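You operate a simulated robot arm through the tools that you are given. There is no shell and no other tool. Be economical: measure what you need, move in short steps, check, and stop when the job is done.

You run a simulated robot arm. Do the job below in one go: nothing can be reset, and whatever is moved stays where it is left.

JOB
Put the clamp and orange box in the toolbox and the paper roll in the cup holder.
Fine: toolbox lid shut; the blue tray stays.
Where things are to end (x, y in the base frame): black clamp within 0.06 m of [0.63, 0.22]; orange box within 0.06 m of [0.63, 0].

The check looks at the end state, three seconds after you hand in, the way a careful person would. Anything else that was tipped, shoved, dropped, spilled or broken makes it a failure. Lids that push on must go on centred and level and be pressed home; caps that screw on are set level and turned clockwise until they are tight.

ROBOT AND FRAMES
A 7-joint arm with a three-finger gripper, on a carriage that runs on a rail from [-0.003, -2.282] to [0, 0.198] (x, y) and turns from -1.728 to 4.067 rad about z. Base frame: it is fixed where the carriage stands at the start and does not move with it; the origin is on the floor, on the carriage's upright axis, x ahead of it, y to its left, z up; the surface under the hand at the start is at about z = 0.92. Lengths are in m, angles in rad, forces in N, time in s.
With the tool pointing down near the work surface it reaches from about 0.22 to 0.74 m from the robot's upright axis, wherever it stands. Its first joint turns from -2.007 to 2.007 rad. Places, roughly: black cup holder [0.3, 0.5, 0.8]; inside of the red toolbox [0.7, 0.1, 1.1]; orange box (9x5x5 cm) [0.4, 0, 0.9]; toolbox lid [0.8, 0.1, 1.2]. Payload 2.69 kg.
The TCP is the grasp point between the finger pads, 0.03 m short of the fingertips. In the tool frame z runs along the fingers and y along their closing line. The gripper opens to 0.128 m. The gripper's body begins 0.117 m behind the TCP.
Orientation is that of the tool frame in the base frame, as a unit quaternion [x, y, z, w]. With the fingers straight down and closing along the base's y, the tool's x points along the base's -x, its y along +y and its z along -z.

CONTROLS
- The arm moves only by the tool play_rows. Its arguments are lists of equal length, an entry for each row: "dp": the shift along the tool's x, y, z in m, a list of three; "rotation": the turn, a rotation vector about the tool's x, y, z in rad, a list of three; "jaw": the gripper command, from -1 (shut) to 1 (fully open), values between in proportion. In form: {"dp": [[x, y, z], ...], "rotation": [[ax, ay, az], ...], "jaw": [jaw, ...]}. A call has 1 to 8 rows; each row is the pose to reach, as a shift and turn from the pose commanded when the call began, along the tool's axes at that moment. A row lasts 0.2 s, in which the tool goes at most 0.05 m and 0.15 rad; a call with a longer step from one row to the next is refused whole, and so is a gripper value outside its range. A pose out of reach is approached as far as the arm can. The call stops where the force on the tool passes 90 N (or 10 N more than at its start, if that is more) or the arm is blocked; 0.2 s more then pass. The fingers move at their own pace and stop on an object; they squeeze with about 38 N. The grip force told is the motor's: it shows also when the fingers shut on nothing. Time passes only in rows, and 0.2 s behind the last, so rows that repeat a pose let the fingers close. The reply holds the time, the measured pose of the TCP, the force on the tool along the base axes, the opening and the grip force, in the units named above and with some noise, with the torque about the TCP (base axes, N m) and any sound that the robot's microphone picked up.
- Cameras (640 x 400 px; columns grow to the right, rows downward): "scene" is now at [0.0219, 0.1663, 1.7687]; the picture's right is [-0.04, -1.00, 0.00], its down [-0.70, 0.03, -0.72] and it looks along [0.72, -0.03, -0.70] (base axes); focal length 261 px, centre (320, 200). "wrist" rides on the gripper at [0.058, 0.054, -0.131] in the tool frame; the picture's right is [-0.68, 0.74, 0.00], its down [-0.62, -0.57, -0.55] and it looks along [-0.40, -0.37, 0.84] (tool axes); focal length 234 px, centre (320, 200).
- get_image(camera): a new picture of that camera. No time passes.
- lift_body(by): slides the trunk up (or, below 0, down) by that many m; the arm and the scene camera ride with it, the base frame stays. It gives what a move gives, with no picture.
- roll_base(legs): drives the robot by 1 to 6 legs, each [ahead, left, turn to the left] in m, m and rad, along the robot's own axes; the way and the turn of a leg run together, so that a leg with both is an arc; at most 1.5 m and 3.142 rad a leg. The arm and the cameras ride along, it lands a little off, and it stops where it bumps. It keeps to its track: a leg is cut to what the track allows. It gives what a move gives.
- pan_tilt(pan, tilt): turns the head with the scene camera to pan (to the left, within 2.705 rad either way) and tilt (down, from -0.506 to 1.204), counted from straight ahead of the robot. It gives what a move gives.
- probe_pixels(camera, pixels): for up to 12 pixels [column, row] of the newest picture of that camera ("zoom" is the newest enlarged one), the place [x, y, z] in the base frame of the surface seen there, good to about 0.002 m. No time passes.
- zoom(camera, box): a new picture of the part [left, top, right, bottom] of that camera's present view, enlarged. No time passes.
- sign_off(): hands the job in; it is judged then, once.

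Work in short steps. Measure before you move; look again where a grasp or a placing could have gone wrong, and mend it. You have 80 turns and 52 pictures in all, those below and enlarged ones among them. Open the gripper and draw the arm clear of the work before you hand the job in, unless the task says otherwise; then end with one line.

The tools are called by a JSON object that holds its "name" and its "arguments". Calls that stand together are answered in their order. play_rows: Moves the arm, as the interface text tells. Its arguments: {"type":"object","properties":{"dp":{"type":"array","items":{"type":"array","items":{"type":"number"}}},"rotation":{"type":"array","items":{"type":"array","items":{"type":"number"}}},"jaw":{"type":"array","items":{"type":"number"}}},"required":["dp","rotation","jaw"]} The other tools are called the same way: lift_body (by) slides the trunk up or down; roll_base (legs) drives the base; pan_tilt (pan, tilt) turns the head that bears the scene camera; get_image (camera) takes a picture; probe_pixels (camera, pixels) gives the place of the surface under pixels of a picture; zoom (camera, box) takes an enlarged picture of a part of a camera's view; sign_off () hands the job in.

At the start:

```text
time_s: 0.0
tcp_pos: [0.4567, 0.182, 1.1498]
orientation: [0.0, 1.0, 0.0, 0.0]
wrist_force: [0.1, -0.3, 0.1]
moment: [0.05, -0.01, -0.02]
width: 0.128
grasp_force: 0.1
trunk travel left (down, up): [-0.925, 0.065]
robot x, y, heading: [-0.0001, -0.0, -0.001]
head pan, tilt: [-0.038, 0.77]
```

scene: 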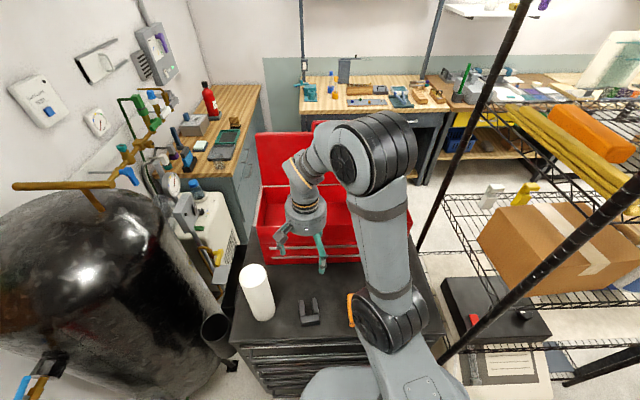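
wrist: 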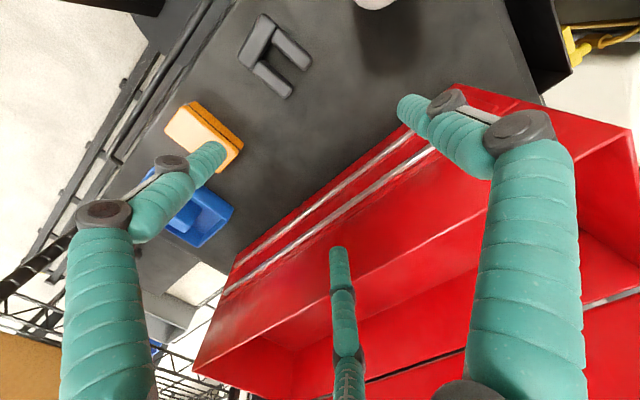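

The scene shows the paper roll near (257,293), the clamp near (309,312), the toolbox with its open lid, and the cup holder near (215,330). I'll probe these points in both views.

{"name": "probe_pixels", "arguments": {"camera": "scene", "pixels": [[253, 270], [257, 293], [262, 317], [309, 312], [302, 303], [215, 328], [230, 340], [275, 215], [270, 240], [270, 160], [300, 275], [390, 240]]}}

{"name": "probe_pixels", "arguments": {"camera": "wrist", "pixels": [[262, 30], [252, 60], [295, 55], [280, 88], [185, 115], [225, 160], [240, 140], [190, 215], [300, 120], [280, 350], [600, 200], [440, 300]]}}

{"name": "zoom", "arguments": {"camera": "scene", "box": [180, 120, 440, 360]}}

```text
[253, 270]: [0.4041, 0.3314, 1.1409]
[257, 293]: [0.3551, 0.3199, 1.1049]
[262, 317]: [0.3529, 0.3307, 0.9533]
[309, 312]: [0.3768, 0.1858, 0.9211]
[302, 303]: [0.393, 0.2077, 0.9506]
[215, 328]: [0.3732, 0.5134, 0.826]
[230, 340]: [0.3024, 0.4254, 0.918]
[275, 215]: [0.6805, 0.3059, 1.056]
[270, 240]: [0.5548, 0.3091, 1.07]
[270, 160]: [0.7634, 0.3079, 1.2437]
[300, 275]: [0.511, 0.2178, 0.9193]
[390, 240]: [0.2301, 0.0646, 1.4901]
```

```text
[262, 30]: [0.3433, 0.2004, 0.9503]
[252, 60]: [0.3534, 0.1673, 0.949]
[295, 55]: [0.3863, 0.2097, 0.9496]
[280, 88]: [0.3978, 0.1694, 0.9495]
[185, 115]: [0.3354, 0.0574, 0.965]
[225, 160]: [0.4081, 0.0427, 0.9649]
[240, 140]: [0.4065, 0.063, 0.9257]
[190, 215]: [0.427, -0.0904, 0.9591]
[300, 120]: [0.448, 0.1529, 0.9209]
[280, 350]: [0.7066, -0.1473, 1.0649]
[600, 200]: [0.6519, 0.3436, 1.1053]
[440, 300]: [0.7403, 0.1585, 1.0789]
```

```text
1.67 times, centred on (310, 240) of scene
```

zoom: 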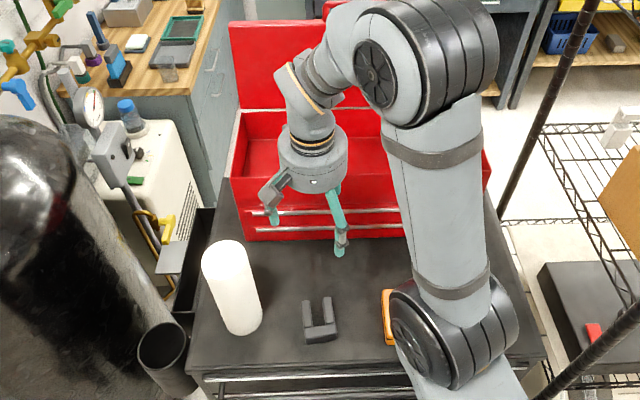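

I'll zoom in on the roll and cup holder, and on the toolbox, to get their geometry.

{"name": "zoom", "arguments": {"camera": "scene", "box": [190, 250, 290, 390]}}

```text
2.86 times, centred on (240, 320) of scene
```

zoom: 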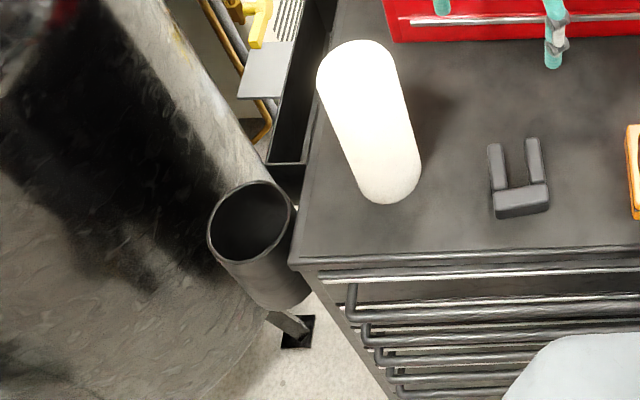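

The cup holder is an open tube and the roll stands upright. I'll probe both for rim, depth and diameter.

{"name": "probe_pixels", "arguments": {"camera": "zoom", "pixels": [[210, 225], [290, 215], [245, 183], [250, 260], [250, 215], [262, 235], [240, 200], [320, 75], [395, 65], [360, 42], [355, 92], [392, 202]]}}

{"name": "probe_pixels", "arguments": {"camera": "zoom", "pixels": [[350, 65], [360, 192], [417, 175], [330, 80], [385, 60], [355, 45], [213, 240], [283, 200], [262, 183], [230, 255], [275, 240], [225, 210]]}}

{"name": "get_image", "arguments": {"camera": "wrist"}}

```text
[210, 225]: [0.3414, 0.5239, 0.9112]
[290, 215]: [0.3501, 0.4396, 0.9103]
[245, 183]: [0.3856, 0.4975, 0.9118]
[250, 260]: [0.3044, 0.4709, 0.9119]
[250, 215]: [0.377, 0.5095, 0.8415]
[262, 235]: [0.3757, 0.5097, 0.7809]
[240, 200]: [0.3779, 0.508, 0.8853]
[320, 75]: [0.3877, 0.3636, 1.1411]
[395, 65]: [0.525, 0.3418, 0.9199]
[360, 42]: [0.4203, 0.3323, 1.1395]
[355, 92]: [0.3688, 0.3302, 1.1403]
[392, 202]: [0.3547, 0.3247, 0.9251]
```

```text
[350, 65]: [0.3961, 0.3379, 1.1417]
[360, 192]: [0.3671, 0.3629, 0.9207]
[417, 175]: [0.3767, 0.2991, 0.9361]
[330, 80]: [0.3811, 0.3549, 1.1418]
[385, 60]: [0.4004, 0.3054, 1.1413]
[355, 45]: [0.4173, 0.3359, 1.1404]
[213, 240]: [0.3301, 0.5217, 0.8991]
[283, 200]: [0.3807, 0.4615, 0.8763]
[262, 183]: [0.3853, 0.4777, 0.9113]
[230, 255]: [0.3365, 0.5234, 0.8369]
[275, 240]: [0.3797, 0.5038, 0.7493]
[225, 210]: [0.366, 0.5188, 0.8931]
```

```text
47 pictures are left
```

wrist: 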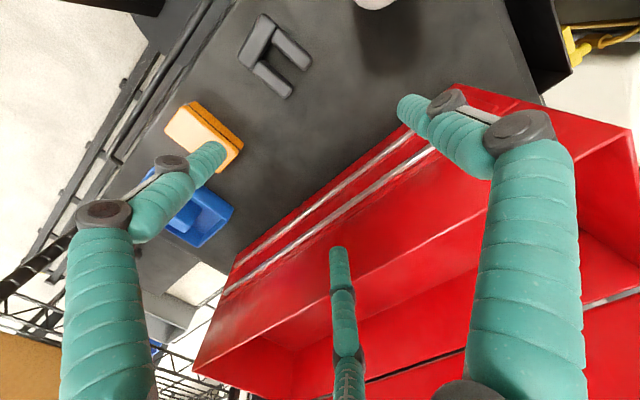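

Roll top is at z≈1.141 with centre ≈(0.391,0.331); the cup centre is ≈(0.345,0.482) with its rim at z≈0.911. I'll raise the arm and move above the roll, which also clears the view.

{"name": "play_rows", "arguments": {"dp": [[0, 0, -0.05], [0, 0, -0.1], [0.017, 0.037, -0.1], [0.033, 0.075, -0.1], [0.05, 0.112, -0.1], [0.0657, 0.149, -0.1], [0.0657, 0.149, -0.1]], "rotation": [[0, 0, 0], [0, 0, 0], [0, 0, 0], [0, 0, 0], [0, 0, 0], [0, 0, 0], [0, 0, 0]], "jaw": [1, 1, 1, 1, 1, 1, 1]}}

{"name": "get_image", "arguments": {"camera": "scene"}}

{"name": "get_image", "arguments": {"camera": "wrist"}}

```text
time_s: 1.6
tcp_pos: [0.3929, 0.3293, 1.2507]
orientation: [0.001, 1.0, 0.0, 0.0]
wrist_force: [1.4, -0.2, -0.3]
moment: [0.08, 0.03, -0.03]
width: 0.1281
grasp_force: 0.1
trunk travel left (down, up): [-0.925, 0.065]
robot x, y, heading: [0.0027, 0.0001, 0.001]
head pan, tilt: [-0.038, 0.77]
```

```text
46 pictures are left
```

scene: 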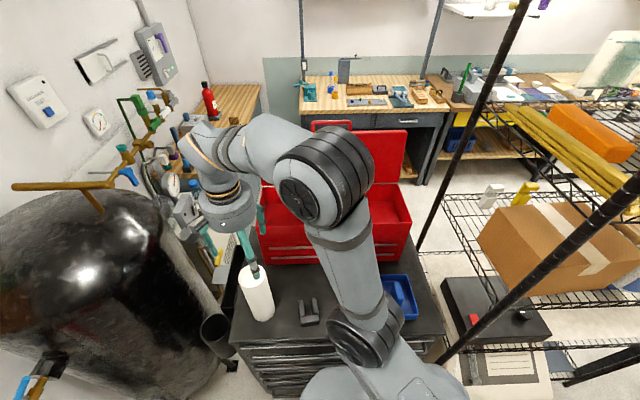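

```text
45 pictures are left
```

wrist: 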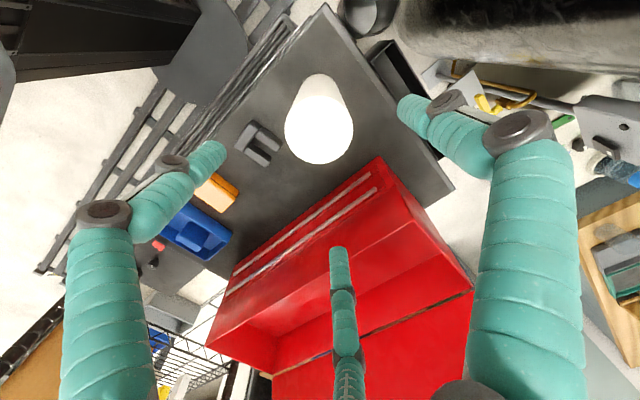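

The roll's top disc is near (320,128) in the wrist view. I'll probe its edges along with the toolbox.

{"name": "probe_pixels", "arguments": {"camera": "wrist", "pixels": [[287, 130], [351, 130], [319, 100], [319, 160], [297, 107], [342, 107], [296, 152], [343, 152], [345, 265], [260, 310], [400, 280], [445, 260]]}}

{"name": "zoom", "arguments": {"camera": "scene", "box": [240, 110, 430, 280]}}

{"name": "zoom", "arguments": {"camera": "wrist", "box": [200, 150, 480, 400]}}

```text
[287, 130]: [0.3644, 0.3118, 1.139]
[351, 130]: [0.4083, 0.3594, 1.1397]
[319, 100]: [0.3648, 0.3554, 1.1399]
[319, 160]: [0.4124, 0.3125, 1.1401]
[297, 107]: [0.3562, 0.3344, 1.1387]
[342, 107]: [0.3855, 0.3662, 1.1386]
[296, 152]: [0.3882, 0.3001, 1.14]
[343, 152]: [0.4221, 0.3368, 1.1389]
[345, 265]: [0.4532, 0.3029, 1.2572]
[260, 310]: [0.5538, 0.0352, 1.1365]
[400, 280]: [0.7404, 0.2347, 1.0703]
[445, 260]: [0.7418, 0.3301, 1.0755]
```

```text
2.35 times, centred on (335, 195) of scene
```

zoom: 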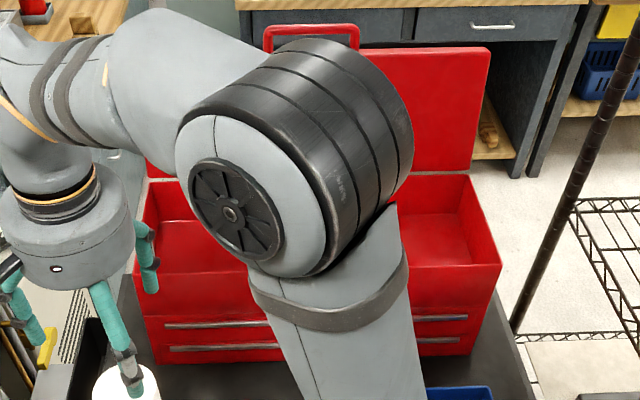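

```text
1.60 times, centred on (340, 275) of wrist
```

zoom: 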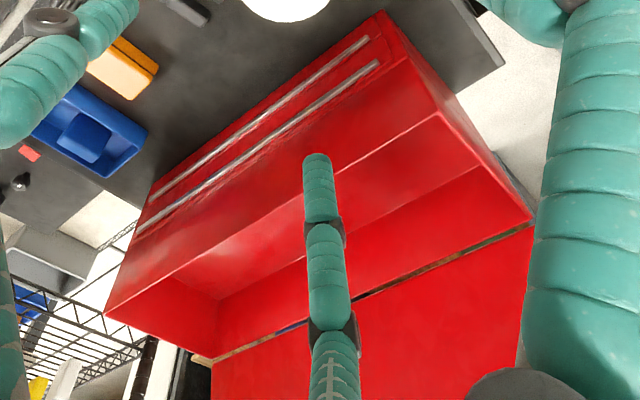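

Fitting the disc edges gives roll centre (0.388,0.3345) and radius 0.033. I'll descend to z≈1.126 and close on it.

{"name": "play_rows", "arguments": {"dp": [[0.005, 0.005, 0.03], [0.005, 0.005, 0.06], [0.005, 0.005, 0.09], [0.005, 0.005, 0.11], [0.005, 0.005, 0.124], [0.005, 0.005, 0.124]], "rotation": [[0, 0, 0], [0, 0, 0], [0, 0, 0], [0, 0, 0], [0, 0, 0], [0, 0, 0]], "jaw": [1, 1, 1, 1, 1, 1]}}

{"name": "play_rows", "arguments": {"dp": [[0, 0, 0], [0, 0, 0], [0, 0, 0], [0, 0, 0], [0, 0, 0], [0, 0, 0]], "rotation": [[0, 0, 0], [0, 0, 0], [0, 0, 0], [0, 0, 0], [0, 0, 0], [0, 0, 0]], "jaw": [0, 0, -0.3, -0.6, -1, -1]}}

```text
time_s: 3.0
tcp_pos: [0.3871, 0.3374, 1.1269]
orientation: [0.001, 1.0, 0.0, -0.001]
wrist_force: [-0.7, 0.0, -0.4]
moment: [0.02, 0.0, 0.03]
width: 0.1282
grasp_force: 0.1
trunk travel left (down, up): [-0.925, 0.065]
robot x, y, heading: [-0.0022, 0.0016, -0.001]
head pan, tilt: [-0.038, 0.77]
```

```text
time_s: 4.4
tcp_pos: [0.386, 0.3354, 1.1254]
orientation: [0.0, 1.0, 0.0, 0.0]
wrist_force: [1.0, -1.2, 5.0]
moment: [-0.11, -0.01, 0.01]
width: 0.071
grasp_force: 29.3
trunk travel left (down, up): [-0.925, 0.065]
robot x, y, heading: [0.0001, 0.0005, -0.002]
head pan, tilt: [-0.038, 0.77]
```

The jaws stopped at 0.071 on the roll. I'll lift 0.05 and check that it stays vertical.

{"name": "play_rows", "arguments": {"dp": [[0, 0, 0], [0, 0, 0], [0, 0, -0.02], [0, 0, -0.05], [0, 0, -0.05]], "rotation": [[0, 0, 0], [0, 0, 0], [0, 0, 0], [0, 0, 0], [0, 0, 0]], "jaw": [-1, -1, -1, -1, -1]}}

{"name": "zoom", "arguments": {"camera": "scene", "box": [170, 220, 330, 380]}}

```text
time_s: 5.6
tcp_pos: [0.3867, 0.3372, 1.1766]
orientation: [-0.001, 1.0, 0.001, 0.0]
wrist_force: [0.9, 0.6, -1.2]
moment: [-0.01, 0.0, 0.02]
width: 0.0699
grasp_force: 37.7
trunk travel left (down, up): [-0.925, 0.065]
robot x, y, heading: [-0.0013, -0.0, 0.002]
head pan, tilt: [-0.038, 0.77]
```

```text
2.50 times, centred on (250, 300) of scene
```

zoom: 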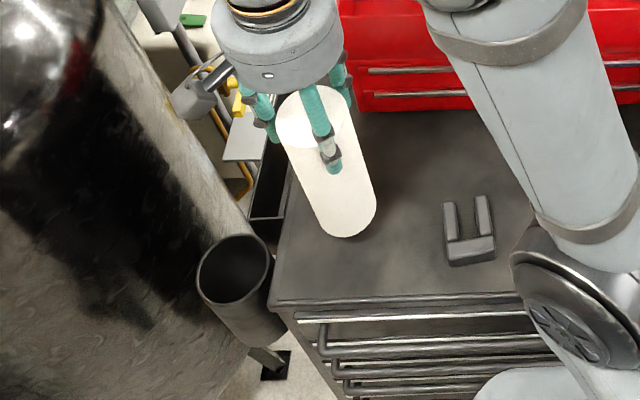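

The roll is lifted and vertical. I'll probe the cup rim (centre ~(234,270)) for an exact centre.

{"name": "probe_pixels", "arguments": {"camera": "zoom", "pixels": [[198, 272], [271, 264], [236, 235], [228, 302], [207, 248], [264, 245], [208, 295], [258, 290], [235, 275], [245, 290], [255, 270], [225, 260]]}}

{"name": "zoom", "arguments": {"camera": "scene", "box": [192, 300, 248, 340]}}

```text
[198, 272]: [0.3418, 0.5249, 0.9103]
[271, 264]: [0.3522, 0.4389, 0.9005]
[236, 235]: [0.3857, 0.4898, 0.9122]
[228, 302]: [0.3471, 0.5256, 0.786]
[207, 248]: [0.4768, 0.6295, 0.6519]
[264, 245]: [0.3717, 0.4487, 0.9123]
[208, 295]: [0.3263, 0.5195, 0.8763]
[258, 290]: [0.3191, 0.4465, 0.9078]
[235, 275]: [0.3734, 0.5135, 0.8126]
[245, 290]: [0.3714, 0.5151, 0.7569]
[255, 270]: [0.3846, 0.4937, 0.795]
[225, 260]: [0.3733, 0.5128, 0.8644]
```

```text
10.00 times, centred on (220, 320) of scene
```

zoom: 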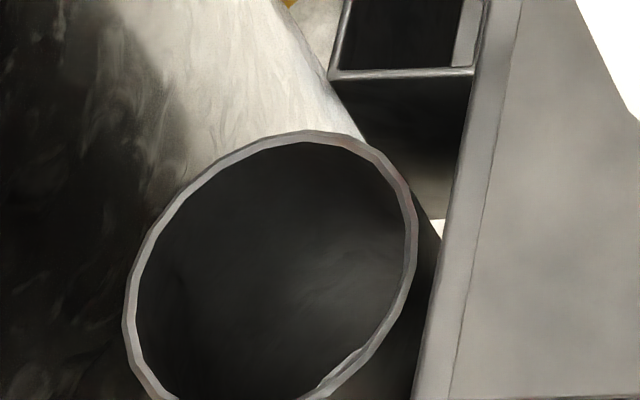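

Probing points in the middle of the thin rim band in this zoom gives an accurate circle.

{"name": "probe_pixels", "arguments": {"camera": "zoom", "pixels": [[130, 305], [412, 240], [300, 137], [185, 195], [400, 185], [365, 350], [142, 260], [240, 150], [350, 143], [405, 290], [145, 370], [330, 380]]}}

```text
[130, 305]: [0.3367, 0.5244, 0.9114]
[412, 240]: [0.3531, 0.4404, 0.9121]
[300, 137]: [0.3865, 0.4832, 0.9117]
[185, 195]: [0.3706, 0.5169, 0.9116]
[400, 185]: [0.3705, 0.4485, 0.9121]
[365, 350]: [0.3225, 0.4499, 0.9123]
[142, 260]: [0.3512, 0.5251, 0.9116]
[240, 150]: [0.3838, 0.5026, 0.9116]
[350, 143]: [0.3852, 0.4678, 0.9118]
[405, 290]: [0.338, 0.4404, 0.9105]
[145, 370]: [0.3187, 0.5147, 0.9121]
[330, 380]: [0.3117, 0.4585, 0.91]
```

The rim circle's centre is (0.345,0.483) with inner radius ≈0.041, against a roll radius of 0.035. I'll carry the roll over the cup with its bottom at z≈0.97.

{"name": "play_rows", "arguments": {"dp": [[0.011, 0.037, 0], [0.022, 0.074, 0], [0.033, 0.11, 0], [0.043, 0.1468, 0], [0.043, 0.1468, 0], [0.043, 0.1468, 0]], "rotation": [[0, 0, 0], [0, 0, 0], [0, 0, 0], [0, 0, 0], [0, 0, 0], [0, 0, 0]], "jaw": [-1, -1, -1, -1, -1, -1]}}

{"name": "zoom", "arguments": {"camera": "scene", "box": [160, 230, 280, 350]}}

{"name": "get_image", "arguments": {"camera": "wrist"}}

```text
time_s: 7.0
tcp_pos: [0.3446, 0.4842, 1.1759]
orientation: [0.0, 1.0, 0.0, 0.0]
wrist_force: [0.0, 0.1, -1.6]
moment: [0.01, 0.02, 0.01]
width: 0.0699
grasp_force: 37.6
trunk travel left (down, up): [-0.925, 0.065]
robot x, y, heading: [0.0015, 0.0011, -0.001]
head pan, tilt: [-0.038, 0.77]
```

```text
3.33 times, centred on (220, 290) of scene
```

zoom: 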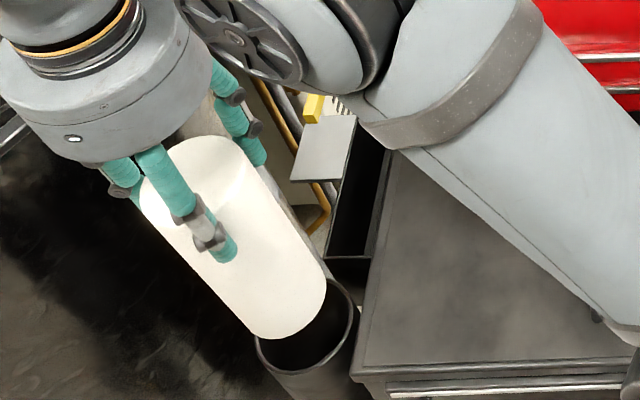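

```text
39 pictures are left
```

wrist: 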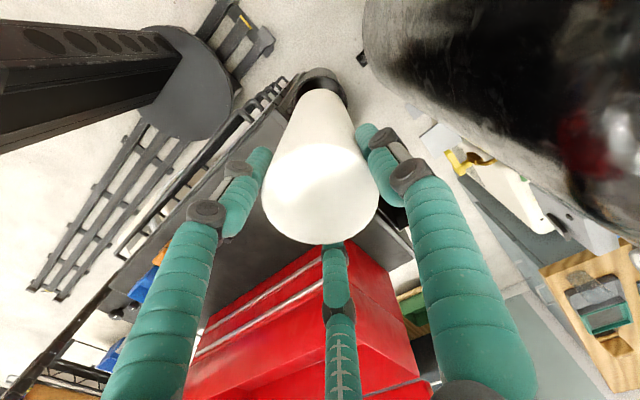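

Before lowering I'll probe the roll's top and its lower side in the zoom, to confirm it's centred over the cup.

{"name": "probe_pixels", "arguments": {"camera": "zoom", "pixels": [[240, 320], [270, 325], [300, 318], [318, 300], [250, 300], [290, 290], [180, 240], [230, 240], [270, 215], [265, 270], [300, 355], [340, 300]]}}

```text
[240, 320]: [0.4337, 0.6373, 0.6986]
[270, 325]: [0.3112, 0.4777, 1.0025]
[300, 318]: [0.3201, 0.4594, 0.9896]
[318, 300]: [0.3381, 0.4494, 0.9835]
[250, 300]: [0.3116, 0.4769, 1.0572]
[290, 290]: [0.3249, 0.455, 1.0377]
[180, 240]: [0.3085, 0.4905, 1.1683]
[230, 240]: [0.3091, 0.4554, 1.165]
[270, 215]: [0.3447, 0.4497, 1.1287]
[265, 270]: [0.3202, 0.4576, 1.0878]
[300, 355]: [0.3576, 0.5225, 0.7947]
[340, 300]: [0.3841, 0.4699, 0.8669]
```

The fit gives a roll axis of ≈(0.344,0.484), centred within ~1.5 mm. I'll lower it slowly into the tube.

{"name": "play_rows", "arguments": {"dp": [[0, -0.001, 0.025], [0, -0.001, 0.045], [0, -0.001, 0.06], [0, -0.001, 0.075], [0, -0.001, 0.09], [0, -0.001, 0.105], [0, -0.001, 0.12]], "rotation": [[0, 0, 0], [0, 0, 0], [0, 0, 0], [0, 0, 0], [0, 0, 0], [0, 0, 0], [0, 0, 0]], "jaw": [-1, -1, -1, -1, -1, -1, -1]}}

{"name": "zoom", "arguments": {"camera": "scene", "box": [160, 230, 280, 350]}}

```text
time_s: 8.6
tcp_pos: [0.3447, 0.4833, 1.0548]
orientation: [0.0, 1.0, -0.001, 0.0]
wrist_force: [-0.3, 0.0, -1.5]
moment: [0.0, 0.03, 0.01]
width: 0.07
grasp_force: 37.9
trunk travel left (down, up): [-0.925, 0.065]
robot x, y, heading: [0.0038, -0.0003, -0.001]
head pan, tilt: [-0.038, 0.77]
```

```text
3.33 times, centred on (220, 290) of scene
```

zoom: 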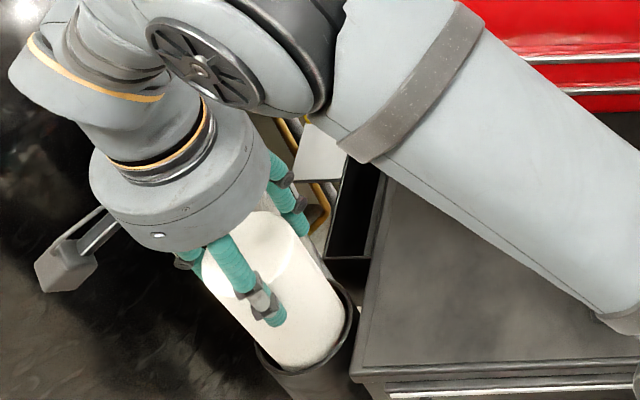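

The roll has entered cleanly with no extra force. I'll lower further toward the bottom.

{"name": "play_rows", "arguments": {"dp": [[0, 0, 0.015], [0, 0, 0.03], [0, 0, 0.045], [0, 0, 0.06], [0, 0, 0.07], [0, 0, 0.08], [0, 0, 0.08]], "rotation": [[0, 0, 0], [0, 0, 0], [0, 0, 0], [0, 0, 0], [0, 0, 0], [0, 0, 0], [0, 0, 0]], "jaw": [-1, -1, -1, -1, -1, -1, -1]}}

{"name": "get_image", "arguments": {"camera": "scene"}}

```text
time_s: 10.2
tcp_pos: [0.3435, 0.4838, 0.9758]
orientation: [0.0, 1.0, 0.0, 0.0]
wrist_force: [0.1, -1.4, -1.2]
moment: [0.02, 0.0, 0.0]
width: 0.0699
grasp_force: 38.3
trunk travel left (down, up): [-0.925, 0.065]
robot x, y, heading: [-0.0034, 0.001, -0.004]
head pan, tilt: [-0.038, 0.77]
```

```text
37 pictures are left
```

scene: 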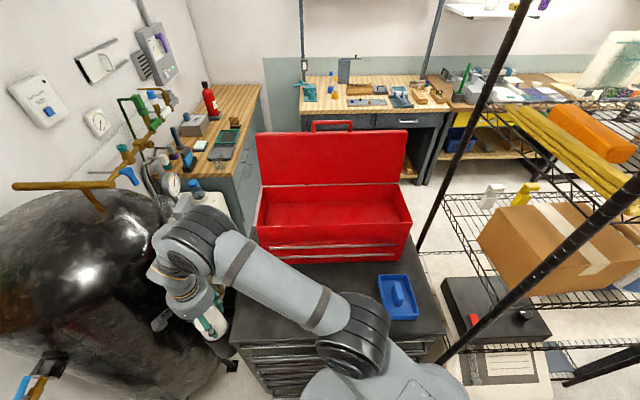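

Still no contact. The toolbox is fully visible now, so I'll probe it, then lower a little further.

{"name": "probe_pixels", "arguments": {"camera": "scene", "pixels": [[263, 215], [335, 215], [400, 215], [335, 228], [335, 240], [335, 232], [335, 180], [335, 165], [335, 137], [332, 123], [262, 140], [400, 135]]}}

{"name": "play_rows", "arguments": {"dp": [[0, 0, 0.005], [0, 0, 0.01], [0, 0, 0.015], [0, 0, 0.02], [0, 0, 0.025], [0, 0, 0.025]], "rotation": [[0, 0, 0], [0, 0, 0], [0, 0, 0], [0, 0, 0], [0, 0, 0], [0, 0, 0]], "jaw": [-1, -1, -1, -1, -1, -1]}}

{"name": "zoom", "arguments": {"camera": "scene", "box": [160, 250, 280, 370]}}

```text
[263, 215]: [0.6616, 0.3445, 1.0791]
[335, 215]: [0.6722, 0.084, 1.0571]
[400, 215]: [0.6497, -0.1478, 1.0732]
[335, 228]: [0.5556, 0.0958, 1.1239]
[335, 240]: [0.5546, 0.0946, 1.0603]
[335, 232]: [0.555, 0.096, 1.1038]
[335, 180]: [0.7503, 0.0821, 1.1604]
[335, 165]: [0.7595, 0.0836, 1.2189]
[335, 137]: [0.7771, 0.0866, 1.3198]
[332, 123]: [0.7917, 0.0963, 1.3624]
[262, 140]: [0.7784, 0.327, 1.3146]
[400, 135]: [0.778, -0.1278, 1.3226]
```

```text
time_s: 11.6
tcp_pos: [0.3438, 0.4825, 0.9513]
orientation: [0.001, 1.0, 0.0, 0.0]
wrist_force: [-0.7, -1.2, 3.6]
moment: [-0.17, 0.23, 0.04]
width: 0.07
grasp_force: 38.1
trunk travel left (down, up): [-0.925, 0.065]
robot x, y, heading: [0.0025, 0.0021, 0.001]
head pan, tilt: [-0.038, 0.77]
```

```text
3.33 times, centred on (220, 310) of scene
```

zoom: 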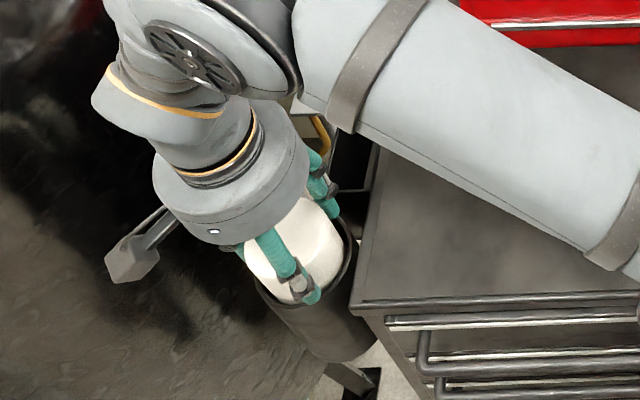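

A slight upward force (+5 N change) shows the roll has reached the bottom. I'll open just a bit, since the table edge is close, and rise.

{"name": "play_rows", "arguments": {"dp": [[0, 0, 0], [0, 0, 0], [0, 0, 0], [0, 0, -0.02], [0, 0, -0.05], [0, 0, -0.09], [0, 0, -0.13], [0, 0, -0.17]], "rotation": [[0, 0, 0], [0, 0, 0], [0, 0, 0], [0, 0, 0], [0, 0, 0], [0, 0, 0], [0, 0, 0], [0, 0, 0]], "jaw": [0.3, 0.3, 0.3, 0.3, 0.3, 0.5, 0.8, 1]}}

{"name": "zoom", "arguments": {"camera": "scene", "box": [160, 230, 300, 370]}}

```text
time_s: 13.4
tcp_pos: [0.3441, 0.4831, 1.1229]
orientation: [0.0, 1.0, 0.001, 0.001]
wrist_force: [-0.8, 0.7, 0.5]
moment: [0.03, 0.0, 0.01]
width: 0.128
grasp_force: 0.0
trunk travel left (down, up): [-0.925, 0.065]
robot x, y, heading: [-0.0015, 0.0004, -0.003]
head pan, tilt: [-0.038, 0.77]
```

```text
2.86 times, centred on (230, 300) of scene
```

zoom: 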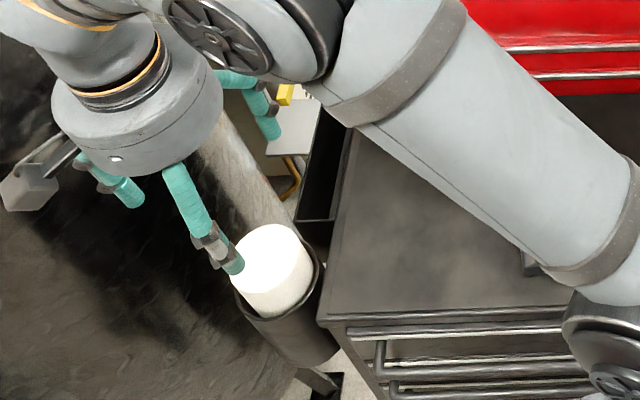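

The roll stands in the cup holder. Next I'll hover over the clamp at about (0.372,0.188) and look with the wrist camera.

{"name": "play_rows", "arguments": {"dp": [[-0.004, -0.042, 0], [-0.008, -0.084, 0], [-0.012, -0.126, 0], [-0.017, -0.168, 0], [-0.021, -0.21, 0], [-0.025, -0.252, 0], [-0.029, -0.294, 0.02], [-0.029, -0.294, 0.04]], "rotation": [[0, 0, 0], [0, 0, 0], [0, 0, 0], [0, 0, 0], [0, 0, 0], [0, 0, 0], [0, 0, 0], [0, 0, 0]], "jaw": [1, 1, 1, 1, 1, 1, 1, 1]}}

{"name": "get_image", "arguments": {"camera": "wrist"}}

{"name": "get_image", "arguments": {"camera": "scene"}}

```text
time_s: 15.2
tcp_pos: [0.3729, 0.1917, 1.08]
orientation: [0.0, 1.0, 0.0, 0.001]
wrist_force: [0.6, 1.0, -0.4]
moment: [-0.03, 0.02, 0.02]
width: 0.128
grasp_force: 0.0
trunk travel left (down, up): [-0.925, 0.065]
robot x, y, heading: [-0.0022, 0.0012, 0.001]
head pan, tilt: [-0.038, 0.77]
```

```text
34 pictures are left
```

wrist: 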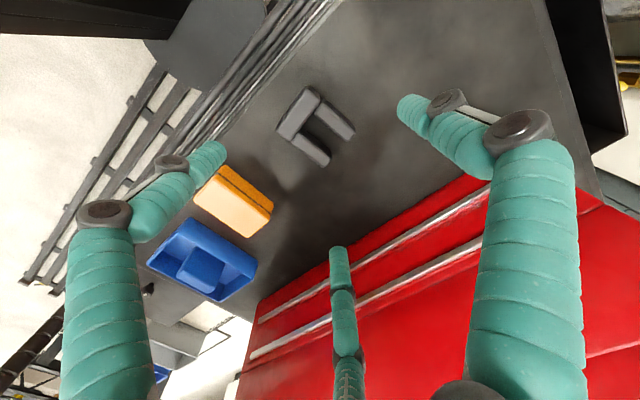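

```text
33 pictures are left
```

scene: 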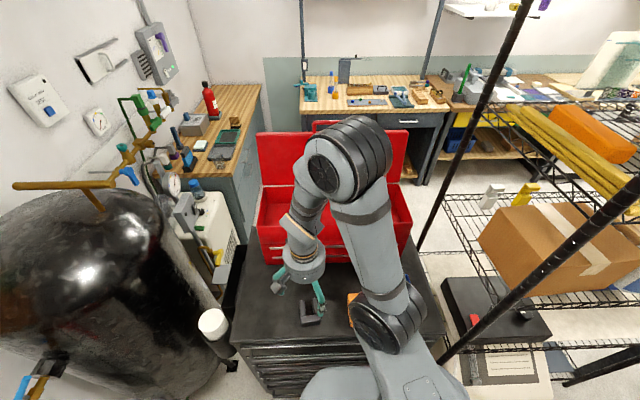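

The wrist view shows the clamp (280-355, 88-165), the box (195-275, 165-240) and the tray. I'll probe the clamp and box corners on a zoom.

{"name": "zoom", "arguments": {"camera": "wrist", "box": [180, 70, 372, 250]}}

```text
2.22 times, centred on (276, 160) of wrist
```

zoom: 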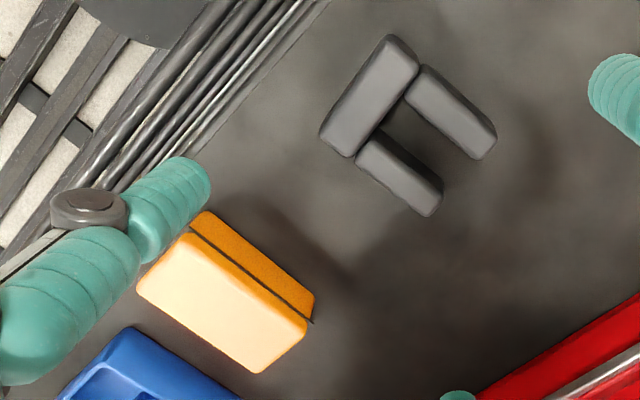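

{"name": "probe_pixels", "arguments": {"camera": "zoom", "pixels": [[390, 45], [330, 145], [350, 152], [410, 70], [425, 75], [485, 150], [365, 150], [425, 205], [437, 185], [490, 130], [375, 95], [300, 150]]}}

{"name": "probe_pixels", "arguments": {"camera": "zoom", "pixels": [[145, 285], [185, 240], [300, 330], [255, 365], [220, 300], [250, 250], [308, 310], [205, 215], [130, 340], [200, 385], [300, 300], [240, 290]]}}

```text
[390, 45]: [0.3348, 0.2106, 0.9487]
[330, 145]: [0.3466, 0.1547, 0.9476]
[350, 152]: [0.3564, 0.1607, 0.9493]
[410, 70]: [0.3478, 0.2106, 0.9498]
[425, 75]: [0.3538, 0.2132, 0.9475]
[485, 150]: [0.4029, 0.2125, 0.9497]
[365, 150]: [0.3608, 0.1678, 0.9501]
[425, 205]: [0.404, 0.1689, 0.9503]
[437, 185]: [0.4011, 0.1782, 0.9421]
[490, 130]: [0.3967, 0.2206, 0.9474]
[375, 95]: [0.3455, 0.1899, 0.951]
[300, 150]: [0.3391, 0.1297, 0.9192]
```

```text
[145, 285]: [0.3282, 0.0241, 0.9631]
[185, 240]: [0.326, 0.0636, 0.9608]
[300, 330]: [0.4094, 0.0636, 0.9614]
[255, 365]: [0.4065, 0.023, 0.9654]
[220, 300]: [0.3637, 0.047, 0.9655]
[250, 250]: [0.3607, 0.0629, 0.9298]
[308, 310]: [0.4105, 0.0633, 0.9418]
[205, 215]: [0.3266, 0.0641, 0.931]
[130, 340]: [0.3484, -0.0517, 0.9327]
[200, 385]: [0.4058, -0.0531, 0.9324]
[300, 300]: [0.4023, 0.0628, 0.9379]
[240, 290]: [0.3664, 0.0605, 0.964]
```

The clamp spans x 0.333–0.408, y 0.157–0.222, top z 0.950, and I'll grip across its arms at x≈0.372. Descending to z≈0.954 leaves the tips just above the table.

{"name": "play_rows", "arguments": {"dp": [[0, 0, 0.04], [0, 0, 0.075], [0, 0, 0.1], [0, 0, 0.115], [0, 0, 0.122], [0, 0, 0.127], [0, 0, 0.127]], "rotation": [[0, 0, 0], [0, 0, 0], [0, 0, 0], [0, 0, 0], [0, 0, 0], [0, 0, 0], [0, 0, 0]], "jaw": [1, 1, 1, 1, 1, 1, 1]}}

{"name": "play_rows", "arguments": {"dp": [[0, 0, 0], [0, 0, 0], [0, 0, 0], [0, 0, 0], [0, 0, 0], [0, 0, 0], [0, 0, 0], [0, 0, 0]], "rotation": [[0, 0, 0], [0, 0, 0], [0, 0, 0], [0, 0, 0], [0, 0, 0], [0, 0, 0], [0, 0, 0], [0, 0, 0]], "jaw": [0.3, 0.3, 0, -0.3, -1, -1, -1, -1]}}

{"name": "get_image", "arguments": {"camera": "wrist"}}

```text
time_s: 16.8
tcp_pos: [0.3725, 0.1889, 0.9548]
orientation: [0.0, 1.0, 0.001, 0.0]
wrist_force: [-1.0, 0.6, 0.3]
moment: [-0.01, -0.05, 0.01]
width: 0.128
grasp_force: 0.0
trunk travel left (down, up): [-0.925, 0.065]
robot x, y, heading: [0.0018, -0.003, 0.0]
head pan, tilt: [-0.038, 0.77]
```

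```text
time_s: 18.6
tcp_pos: [0.3733, 0.1894, 0.9547]
orientation: [0.0, 1.0, 0.001, 0.0]
wrist_force: [4.0, -0.2, 8.2]
moment: [-0.26, -0.15, 0.08]
width: 0.0882
grasp_force: 38.1
trunk travel left (down, up): [-0.925, 0.065]
robot x, y, heading: [-0.002, 0.0039, 0.0]
head pan, tilt: [-0.038, 0.77]
```

```text
31 pictures are left
```

wrist: 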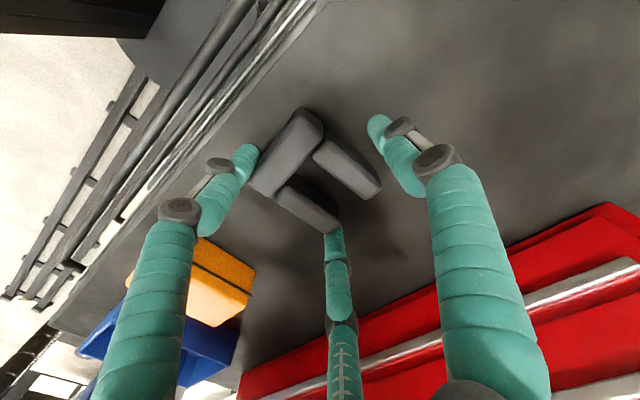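

Width stalled at 0.088, larger than the clamp's ~0.066, so something else may be touching. I'll zoom in to check where the fingers and clamp are.

{"name": "zoom", "arguments": {"camera": "wrist", "box": [180, 80, 440, 260]}}

```text
2.22 times, centred on (310, 170) of wrist
```

zoom: 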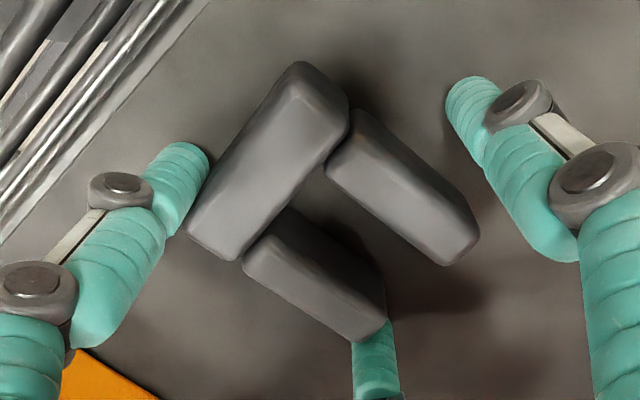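

{"name": "probe_pixels", "arguments": {"camera": "zoom", "pixels": [[185, 165], [180, 210], [455, 100], [480, 130], [372, 345], [375, 385], [300, 75], [200, 235], [370, 125], [460, 240], [260, 260], [370, 325]]}}

```text
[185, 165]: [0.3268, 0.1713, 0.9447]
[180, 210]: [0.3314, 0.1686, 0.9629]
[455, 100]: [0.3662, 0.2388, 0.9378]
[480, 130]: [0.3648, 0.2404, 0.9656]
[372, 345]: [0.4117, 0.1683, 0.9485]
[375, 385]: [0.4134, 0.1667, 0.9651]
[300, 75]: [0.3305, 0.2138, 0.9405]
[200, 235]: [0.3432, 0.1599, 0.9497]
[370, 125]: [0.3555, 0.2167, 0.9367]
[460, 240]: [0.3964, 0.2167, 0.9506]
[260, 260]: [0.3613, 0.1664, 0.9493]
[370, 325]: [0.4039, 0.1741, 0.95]
```

The hand really has three fingers: tips A (0.327,0.171), B (0.366,0.239) and C (0.412,0.167), and only A and C touch the clamp. I'll open, rise, and turn the tool 90° so B meets the bar's back while A and C take the arms' outer sides.

{"name": "play_rows", "arguments": {"dp": [[0, 0, 0], [0, 0, 0], [0, 0, 0], [0, 0, -0.03], [0, 0, -0.07], [0, 0, -0.1]], "rotation": [[0, 0, 0], [0, 0, 0], [0, 0, 0], [0, 0, 0], [0, 0, 0], [0, 0, 0]], "jaw": [0.6, 1, 1, 1, 1, 1]}}

{"name": "play_rows", "arguments": {"dp": [[0, 0, 0], [0, 0, 0], [0, 0, 0], [0, 0, 0], [0, 0, 0], [0, 0, 0], [0, 0, 0], [0, 0, 0]], "rotation": [[0, 0, -0.14], [0, 0, -0.28], [0, 0, -0.42], [0, 0, -0.56], [0, 0, -0.7], [0, 0, -0.84], [0, 0, -0.98], [0, 0, -1.12]], "jaw": [1, 1, 1, 1, 1, 1, 1, 1]}}

{"name": "play_rows", "arguments": {"dp": [[0, 0, 0], [0, 0, 0], [0, 0, 0], [0, 0, 0], [0, 0, 0]], "rotation": [[0, 0, -0.14], [0, 0, -0.28], [0, 0, -0.42], [0, 0, -0.451], [0, 0, -0.451]], "jaw": [1, 1, 1, 1, 1]}}

{"name": "get_image", "arguments": {"camera": "wrist"}}

```text
time_s: 20.0
tcp_pos: [0.3721, 0.1891, 1.0561]
orientation: [0.0, 1.0, 0.0, 0.0]
wrist_force: [0.5, -0.4, -0.7]
moment: [0.03, -0.02, 0.02]
width: 0.1281
grasp_force: 0.0
trunk travel left (down, up): [-0.925, 0.065]
robot x, y, heading: [-0.003, 0.0023, 0.001]
head pan, tilt: [-0.038, 0.77]
```

```text
time_s: 21.8
tcp_pos: [0.3738, 0.1884, 1.055]
orientation: [-0.531, 0.847, -0.001, 0.0]
wrist_force: [0.3, -0.6, 0.3]
moment: [-0.03, -0.01, -0.03]
width: 0.128
grasp_force: 0.1
trunk travel left (down, up): [-0.925, 0.065]
robot x, y, heading: [-0.0005, 0.0021, -0.001]
head pan, tilt: [-0.038, 0.77]
```

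```text
time_s: 23.0
tcp_pos: [0.3734, 0.1897, 1.0535]
orientation: [0.707, -0.707, 0.0, 0.0]
wrist_force: [0.3, -0.1, 0.0]
moment: [0.03, 0.01, 0.03]
width: 0.1278
grasp_force: 0.0
trunk travel left (down, up): [-0.925, 0.065]
robot x, y, heading: [0.0, -0.0017, -0.003]
head pan, tilt: [-0.038, 0.77]
```

```text
29 pictures are left
```

wrist: 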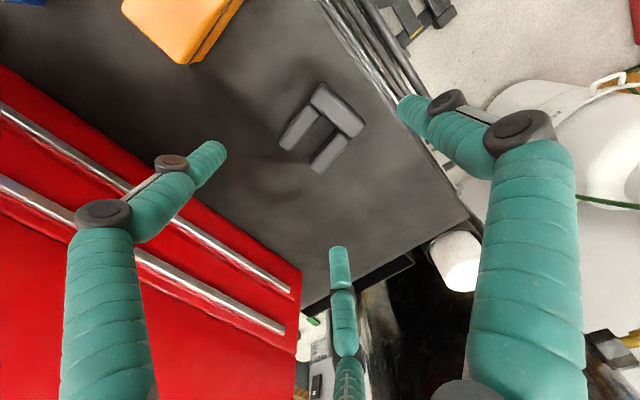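

Rotation is done. I'll probe the fingertips and clamp now to check alignment.

{"name": "probe_pixels", "arguments": {"camera": "wrist", "pixels": [[215, 150], [405, 105], [338, 255], [322, 87], [360, 128], [338, 108], [287, 145], [320, 168], [295, 130], [335, 155]]}}

```text
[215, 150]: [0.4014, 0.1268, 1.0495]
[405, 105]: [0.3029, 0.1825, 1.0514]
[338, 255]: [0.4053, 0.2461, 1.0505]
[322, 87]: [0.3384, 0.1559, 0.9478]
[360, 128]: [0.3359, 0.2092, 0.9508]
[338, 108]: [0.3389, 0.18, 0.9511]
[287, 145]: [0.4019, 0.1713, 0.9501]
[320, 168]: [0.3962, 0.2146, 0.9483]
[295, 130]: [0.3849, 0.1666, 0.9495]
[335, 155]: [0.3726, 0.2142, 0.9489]
```

A, B and C surround the clamp symmetrically. I'll descend and close again.

{"name": "play_rows", "arguments": {"dp": [[-0.002, 0.001, 0.03], [-0.002, 0.001, 0.06], [-0.002, 0.001, 0.08], [-0.002, 0.001, 0.09], [-0.002, 0.001, 0.099], [-0.002, 0.001, 0.099]], "rotation": [[0, 0, 0], [0, 0, 0], [0, 0, 0], [0, 0, 0], [0, 0, 0], [0, 0, 0]], "jaw": [1, 1, 1, 1, 1, 1]}}

{"name": "play_rows", "arguments": {"dp": [[0, 0, 0], [0, 0, 0], [0, 0, 0], [0, 0, 0], [0, 0, 0], [0, 0, 0], [0, 0, 0], [0, 0, 0]], "rotation": [[0, 0, 0], [0, 0, 0], [0, 0, 0], [0, 0, 0], [0, 0, 0], [0, 0, 0], [0, 0, 0], [0, 0, 0]], "jaw": [0.5, 0.3, 0.1, -0.2, -0.5, -1, -1, -1]}}

{"name": "zoom", "arguments": {"camera": "wrist", "box": [180, 80, 440, 260]}}

```text
time_s: 24.4
tcp_pos: [0.371, 0.1914, 0.9552]
orientation: [0.707, -0.707, 0.0, -0.001]
wrist_force: [0.7, -0.2, -0.3]
moment: [-0.01, -0.02, -0.01]
width: 0.1281
grasp_force: 0.0
trunk travel left (down, up): [-0.925, 0.065]
robot x, y, heading: [-0.0043, 0.001, -0.0]
head pan, tilt: [-0.038, 0.77]
```

```text
time_s: 26.2
tcp_pos: [0.3704, 0.191, 0.9548]
orientation: [0.707, -0.707, 0.001, -0.001]
wrist_force: [-1.0, -0.6, 5.4]
moment: [-0.02, 0.18, 0.04]
width: 0.0708
grasp_force: 37.7
trunk travel left (down, up): [-0.925, 0.065]
robot x, y, heading: [-0.0, 0.0021, 0.004]
head pan, tilt: [-0.038, 0.77]
```

```text
2.22 times, centred on (310, 170) of wrist
```

zoom: 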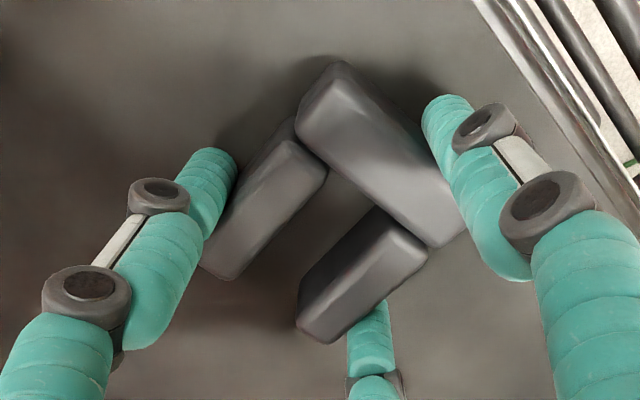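

All three fingers bear on the clamp at width 0.071. I'll lift it to check the hold.

{"name": "play_rows", "arguments": {"dp": [[0, 0, -0.01], [0, 0, -0.03], [0, 0, -0.06], [0, 0, -0.06]], "rotation": [[0, 0, 0], [0, 0, 0], [0, 0, 0], [0, 0, 0]], "jaw": [-1, -1, -1, -1]}}

{"name": "get_image", "arguments": {"camera": "wrist"}}

```text
time_s: 27.2
tcp_pos: [0.3719, 0.1914, 1.0148]
orientation: [-0.707, 0.707, 0.0, -0.001]
wrist_force: [0.0, 0.4, -2.2]
moment: [-0.02, -0.02, -0.01]
width: 0.0706
grasp_force: 38.1
trunk travel left (down, up): [-0.925, 0.065]
robot x, y, heading: [0.0008, -0.0011, -0.001]
head pan, tilt: [-0.038, 0.77]
```

```text
27 pictures are left
```

wrist: 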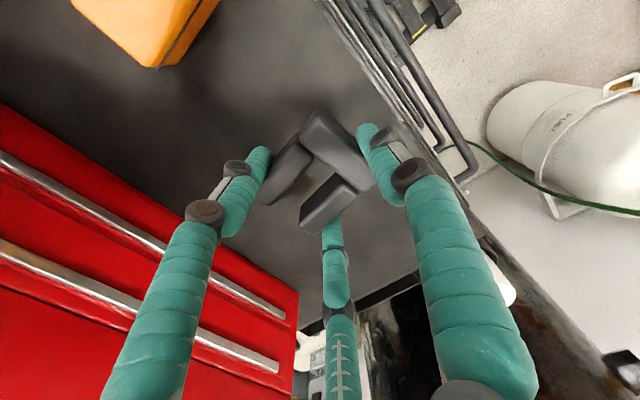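

The clamp is held. I'll raise to z≈1.25 and carry it above the toolbox at (0.645,0.215).

{"name": "play_rows", "arguments": {"dp": [[0, 0, -0.048], [0, 0, -0.096], [0, 0, -0.144], [0, 0, -0.192], [0, 0, -0.235], [0, 0, -0.235]], "rotation": [[0, 0, 0], [0, 0, 0], [0, 0, 0], [0, 0, 0], [0, 0, 0], [0, 0, 0]], "jaw": [-1, -1, -1, -1, -1, -1]}}

{"name": "play_rows", "arguments": {"dp": [[-0.004, -0.04, 0], [-0.008, -0.08, 0], [-0.012, -0.12, 0], [-0.016, -0.16, 0], [-0.02, -0.2, 0], [-0.024, -0.24, 0], [-0.024, -0.274, 0], [-0.024, -0.274, 0]], "rotation": [[0, 0, 0], [0, 0, 0], [0, 0, 0], [0, 0, 0], [0, 0, 0], [0, 0, 0], [0, 0, 0], [0, 0, 0]], "jaw": [-1, -1, -1, -1, -1, -1, -1, -1]}}

{"name": "get_image", "arguments": {"camera": "wrist"}}

{"name": "get_image", "arguments": {"camera": "scene"}}

```text
time_s: 28.6
tcp_pos: [0.3736, 0.1906, 1.2511]
orientation: [0.707, -0.707, 0.0, -0.001]
wrist_force: [0.0, 0.7, -1.3]
moment: [0.02, 0.05, 0.01]
width: 0.0707
grasp_force: 37.9
trunk travel left (down, up): [-0.925, 0.065]
robot x, y, heading: [-0.0009, 0.0002, 0.002]
head pan, tilt: [-0.038, 0.77]
```

```text
time_s: 30.4
tcp_pos: [0.6461, 0.2148, 1.2497]
orientation: [-0.707, 0.707, -0.001, 0.0]
wrist_force: [-0.5, -1.3, -1.9]
moment: [0.03, -0.05, -0.01]
width: 0.0705
grasp_force: 38.1
trunk travel left (down, up): [-0.925, 0.065]
robot x, y, heading: [-0.0023, 0.0009, 0.003]
head pan, tilt: [-0.038, 0.77]
```

```text
26 pictures are left
```

wrist: 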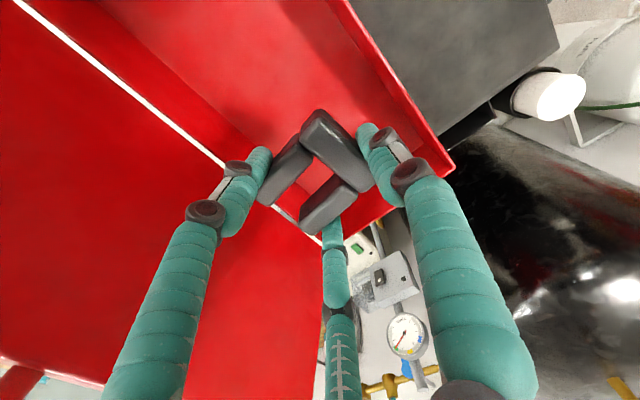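

```text
25 pictures are left
```

scene: 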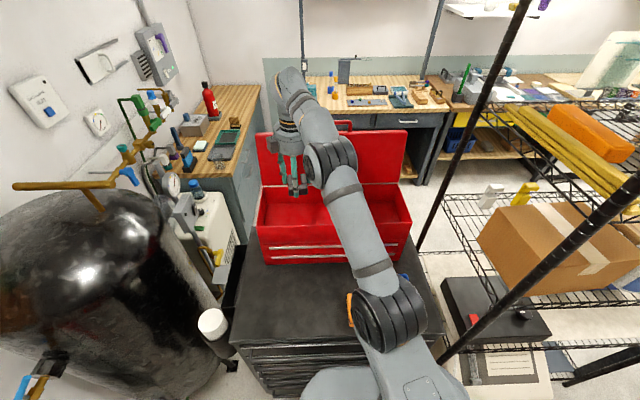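

The clamp is over the left part of the toolbox, whose floor is at z≈1.057. I'll lower it to TCP z≈1.095.

{"name": "play_rows", "arguments": {"dp": [[0, 0, 0.04], [0, 0, 0.08], [0, 0, 0.11], [0, 0, 0.13], [0, 0, 0.145], [0, 0, 0.151], [0, 0, 0.155], [0, 0, 0.155]], "rotation": [[0, 0, 0], [0, 0, 0], [0, 0, 0], [0, 0, 0], [0, 0, 0], [0, 0, 0], [0, 0, 0], [0, 0, 0]], "jaw": [-1, -1, -1, -1, -1, -1, -1, -1]}}

{"name": "get_image", "arguments": {"camera": "wrist"}}

```text
time_s: 32.2
tcp_pos: [0.6467, 0.2147, 1.0957]
orientation: [-0.707, 0.708, 0.0, -0.001]
wrist_force: [-0.1, 0.3, -2.1]
moment: [0.02, 0.01, -0.02]
width: 0.0704
grasp_force: 37.9
trunk travel left (down, up): [-0.925, 0.065]
robot x, y, heading: [0.001, 0.0016, -0.002]
head pan, tilt: [-0.038, 0.77]
```

```text
24 pictures are left
```

wrist: 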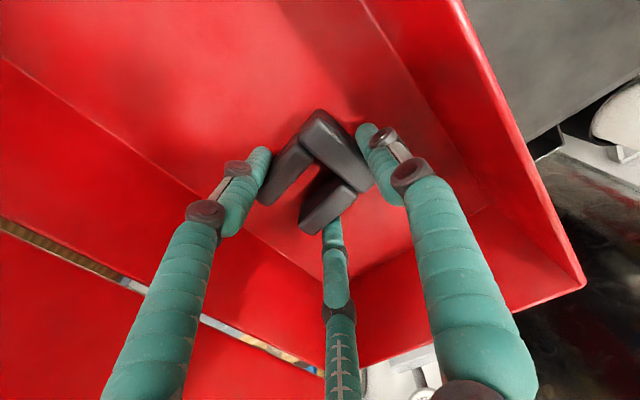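

Not yet in contact. I'll measure the floor around the clamp and the clamp top.

{"name": "probe_pixels", "arguments": {"camera": "wrist", "pixels": [[250, 90], [320, 165], [300, 240], [325, 130], [285, 170], [335, 200], [415, 160], [420, 100]]}}

```text
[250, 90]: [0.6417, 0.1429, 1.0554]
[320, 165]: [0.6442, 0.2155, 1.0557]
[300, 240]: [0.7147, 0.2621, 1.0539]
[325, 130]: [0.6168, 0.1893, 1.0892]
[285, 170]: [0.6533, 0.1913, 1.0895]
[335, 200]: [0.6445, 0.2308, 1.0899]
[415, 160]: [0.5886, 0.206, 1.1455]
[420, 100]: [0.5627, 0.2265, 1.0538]
```

The floor is at 1.0555 and the clamp bottom ≈1.0595, so I'll lower 4 mm, release, and rise.

{"name": "play_rows", "arguments": {"dp": [[0, 0, 0.003], [0, 0, 0.0045], [0, 0, 0.0045], [0, 0, 0.003], [0, 0, 0.003], [0, 0, 0.003], [0, 0, -0.02], [0, 0, -0.06]], "rotation": [[0, 0, 0], [0, 0, 0], [0, 0, 0], [0, 0, 0], [0, 0, 0], [0, 0, 0], [0, 0, 0], [0, 0, 0]], "jaw": [-1, -1, -1, 0.4, 0.4, 0.4, 0.4, 0.4]}}

{"name": "play_rows", "arguments": {"dp": [[0, 0, -0.04], [0, 0, -0.08], [0, 0, -0.11], [0, 0, -0.11]], "rotation": [[0, 0, 0], [0, 0, 0], [0, 0, 0], [0, 0, 0]], "jaw": [1, 1, 1, 1]}}

{"name": "get_image", "arguments": {"camera": "wrist"}}

```text
time_s: 34.0
tcp_pos: [0.6461, 0.2154, 1.1554]
orientation: [-0.707, 0.708, 0.0, -0.001]
wrist_force: [1.1, -0.5, 0.1]
moment: [-0.02, -0.05, -0.02]
width: 0.0897
grasp_force: 0.1
trunk travel left (down, up): [-0.925, 0.065]
robot x, y, heading: [-0.0006, -0.0013, -0.002]
head pan, tilt: [-0.038, 0.77]
```

```text
time_s: 35.0
tcp_pos: [0.6461, 0.2141, 1.2648]
orientation: [-0.707, 0.707, 0.0, 0.001]
wrist_force: [0.2, -0.3, -0.8]
moment: [0.04, -0.04, -0.01]
width: 0.128
grasp_force: 0.1
trunk travel left (down, up): [-0.925, 0.065]
robot x, y, heading: [-0.0019, -0.0011, 0.0]
head pan, tilt: [-0.038, 0.77]
```

```text
23 pictures are left
```

wrist: 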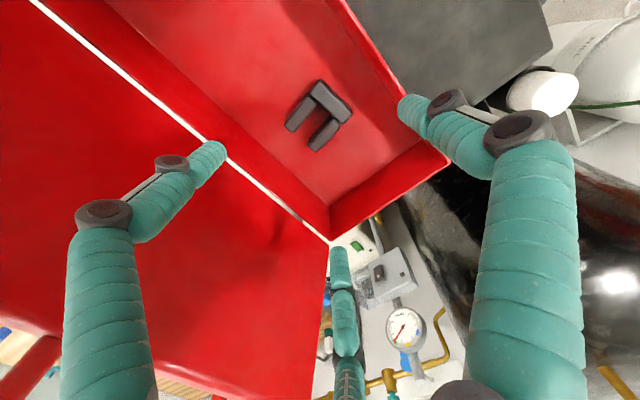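

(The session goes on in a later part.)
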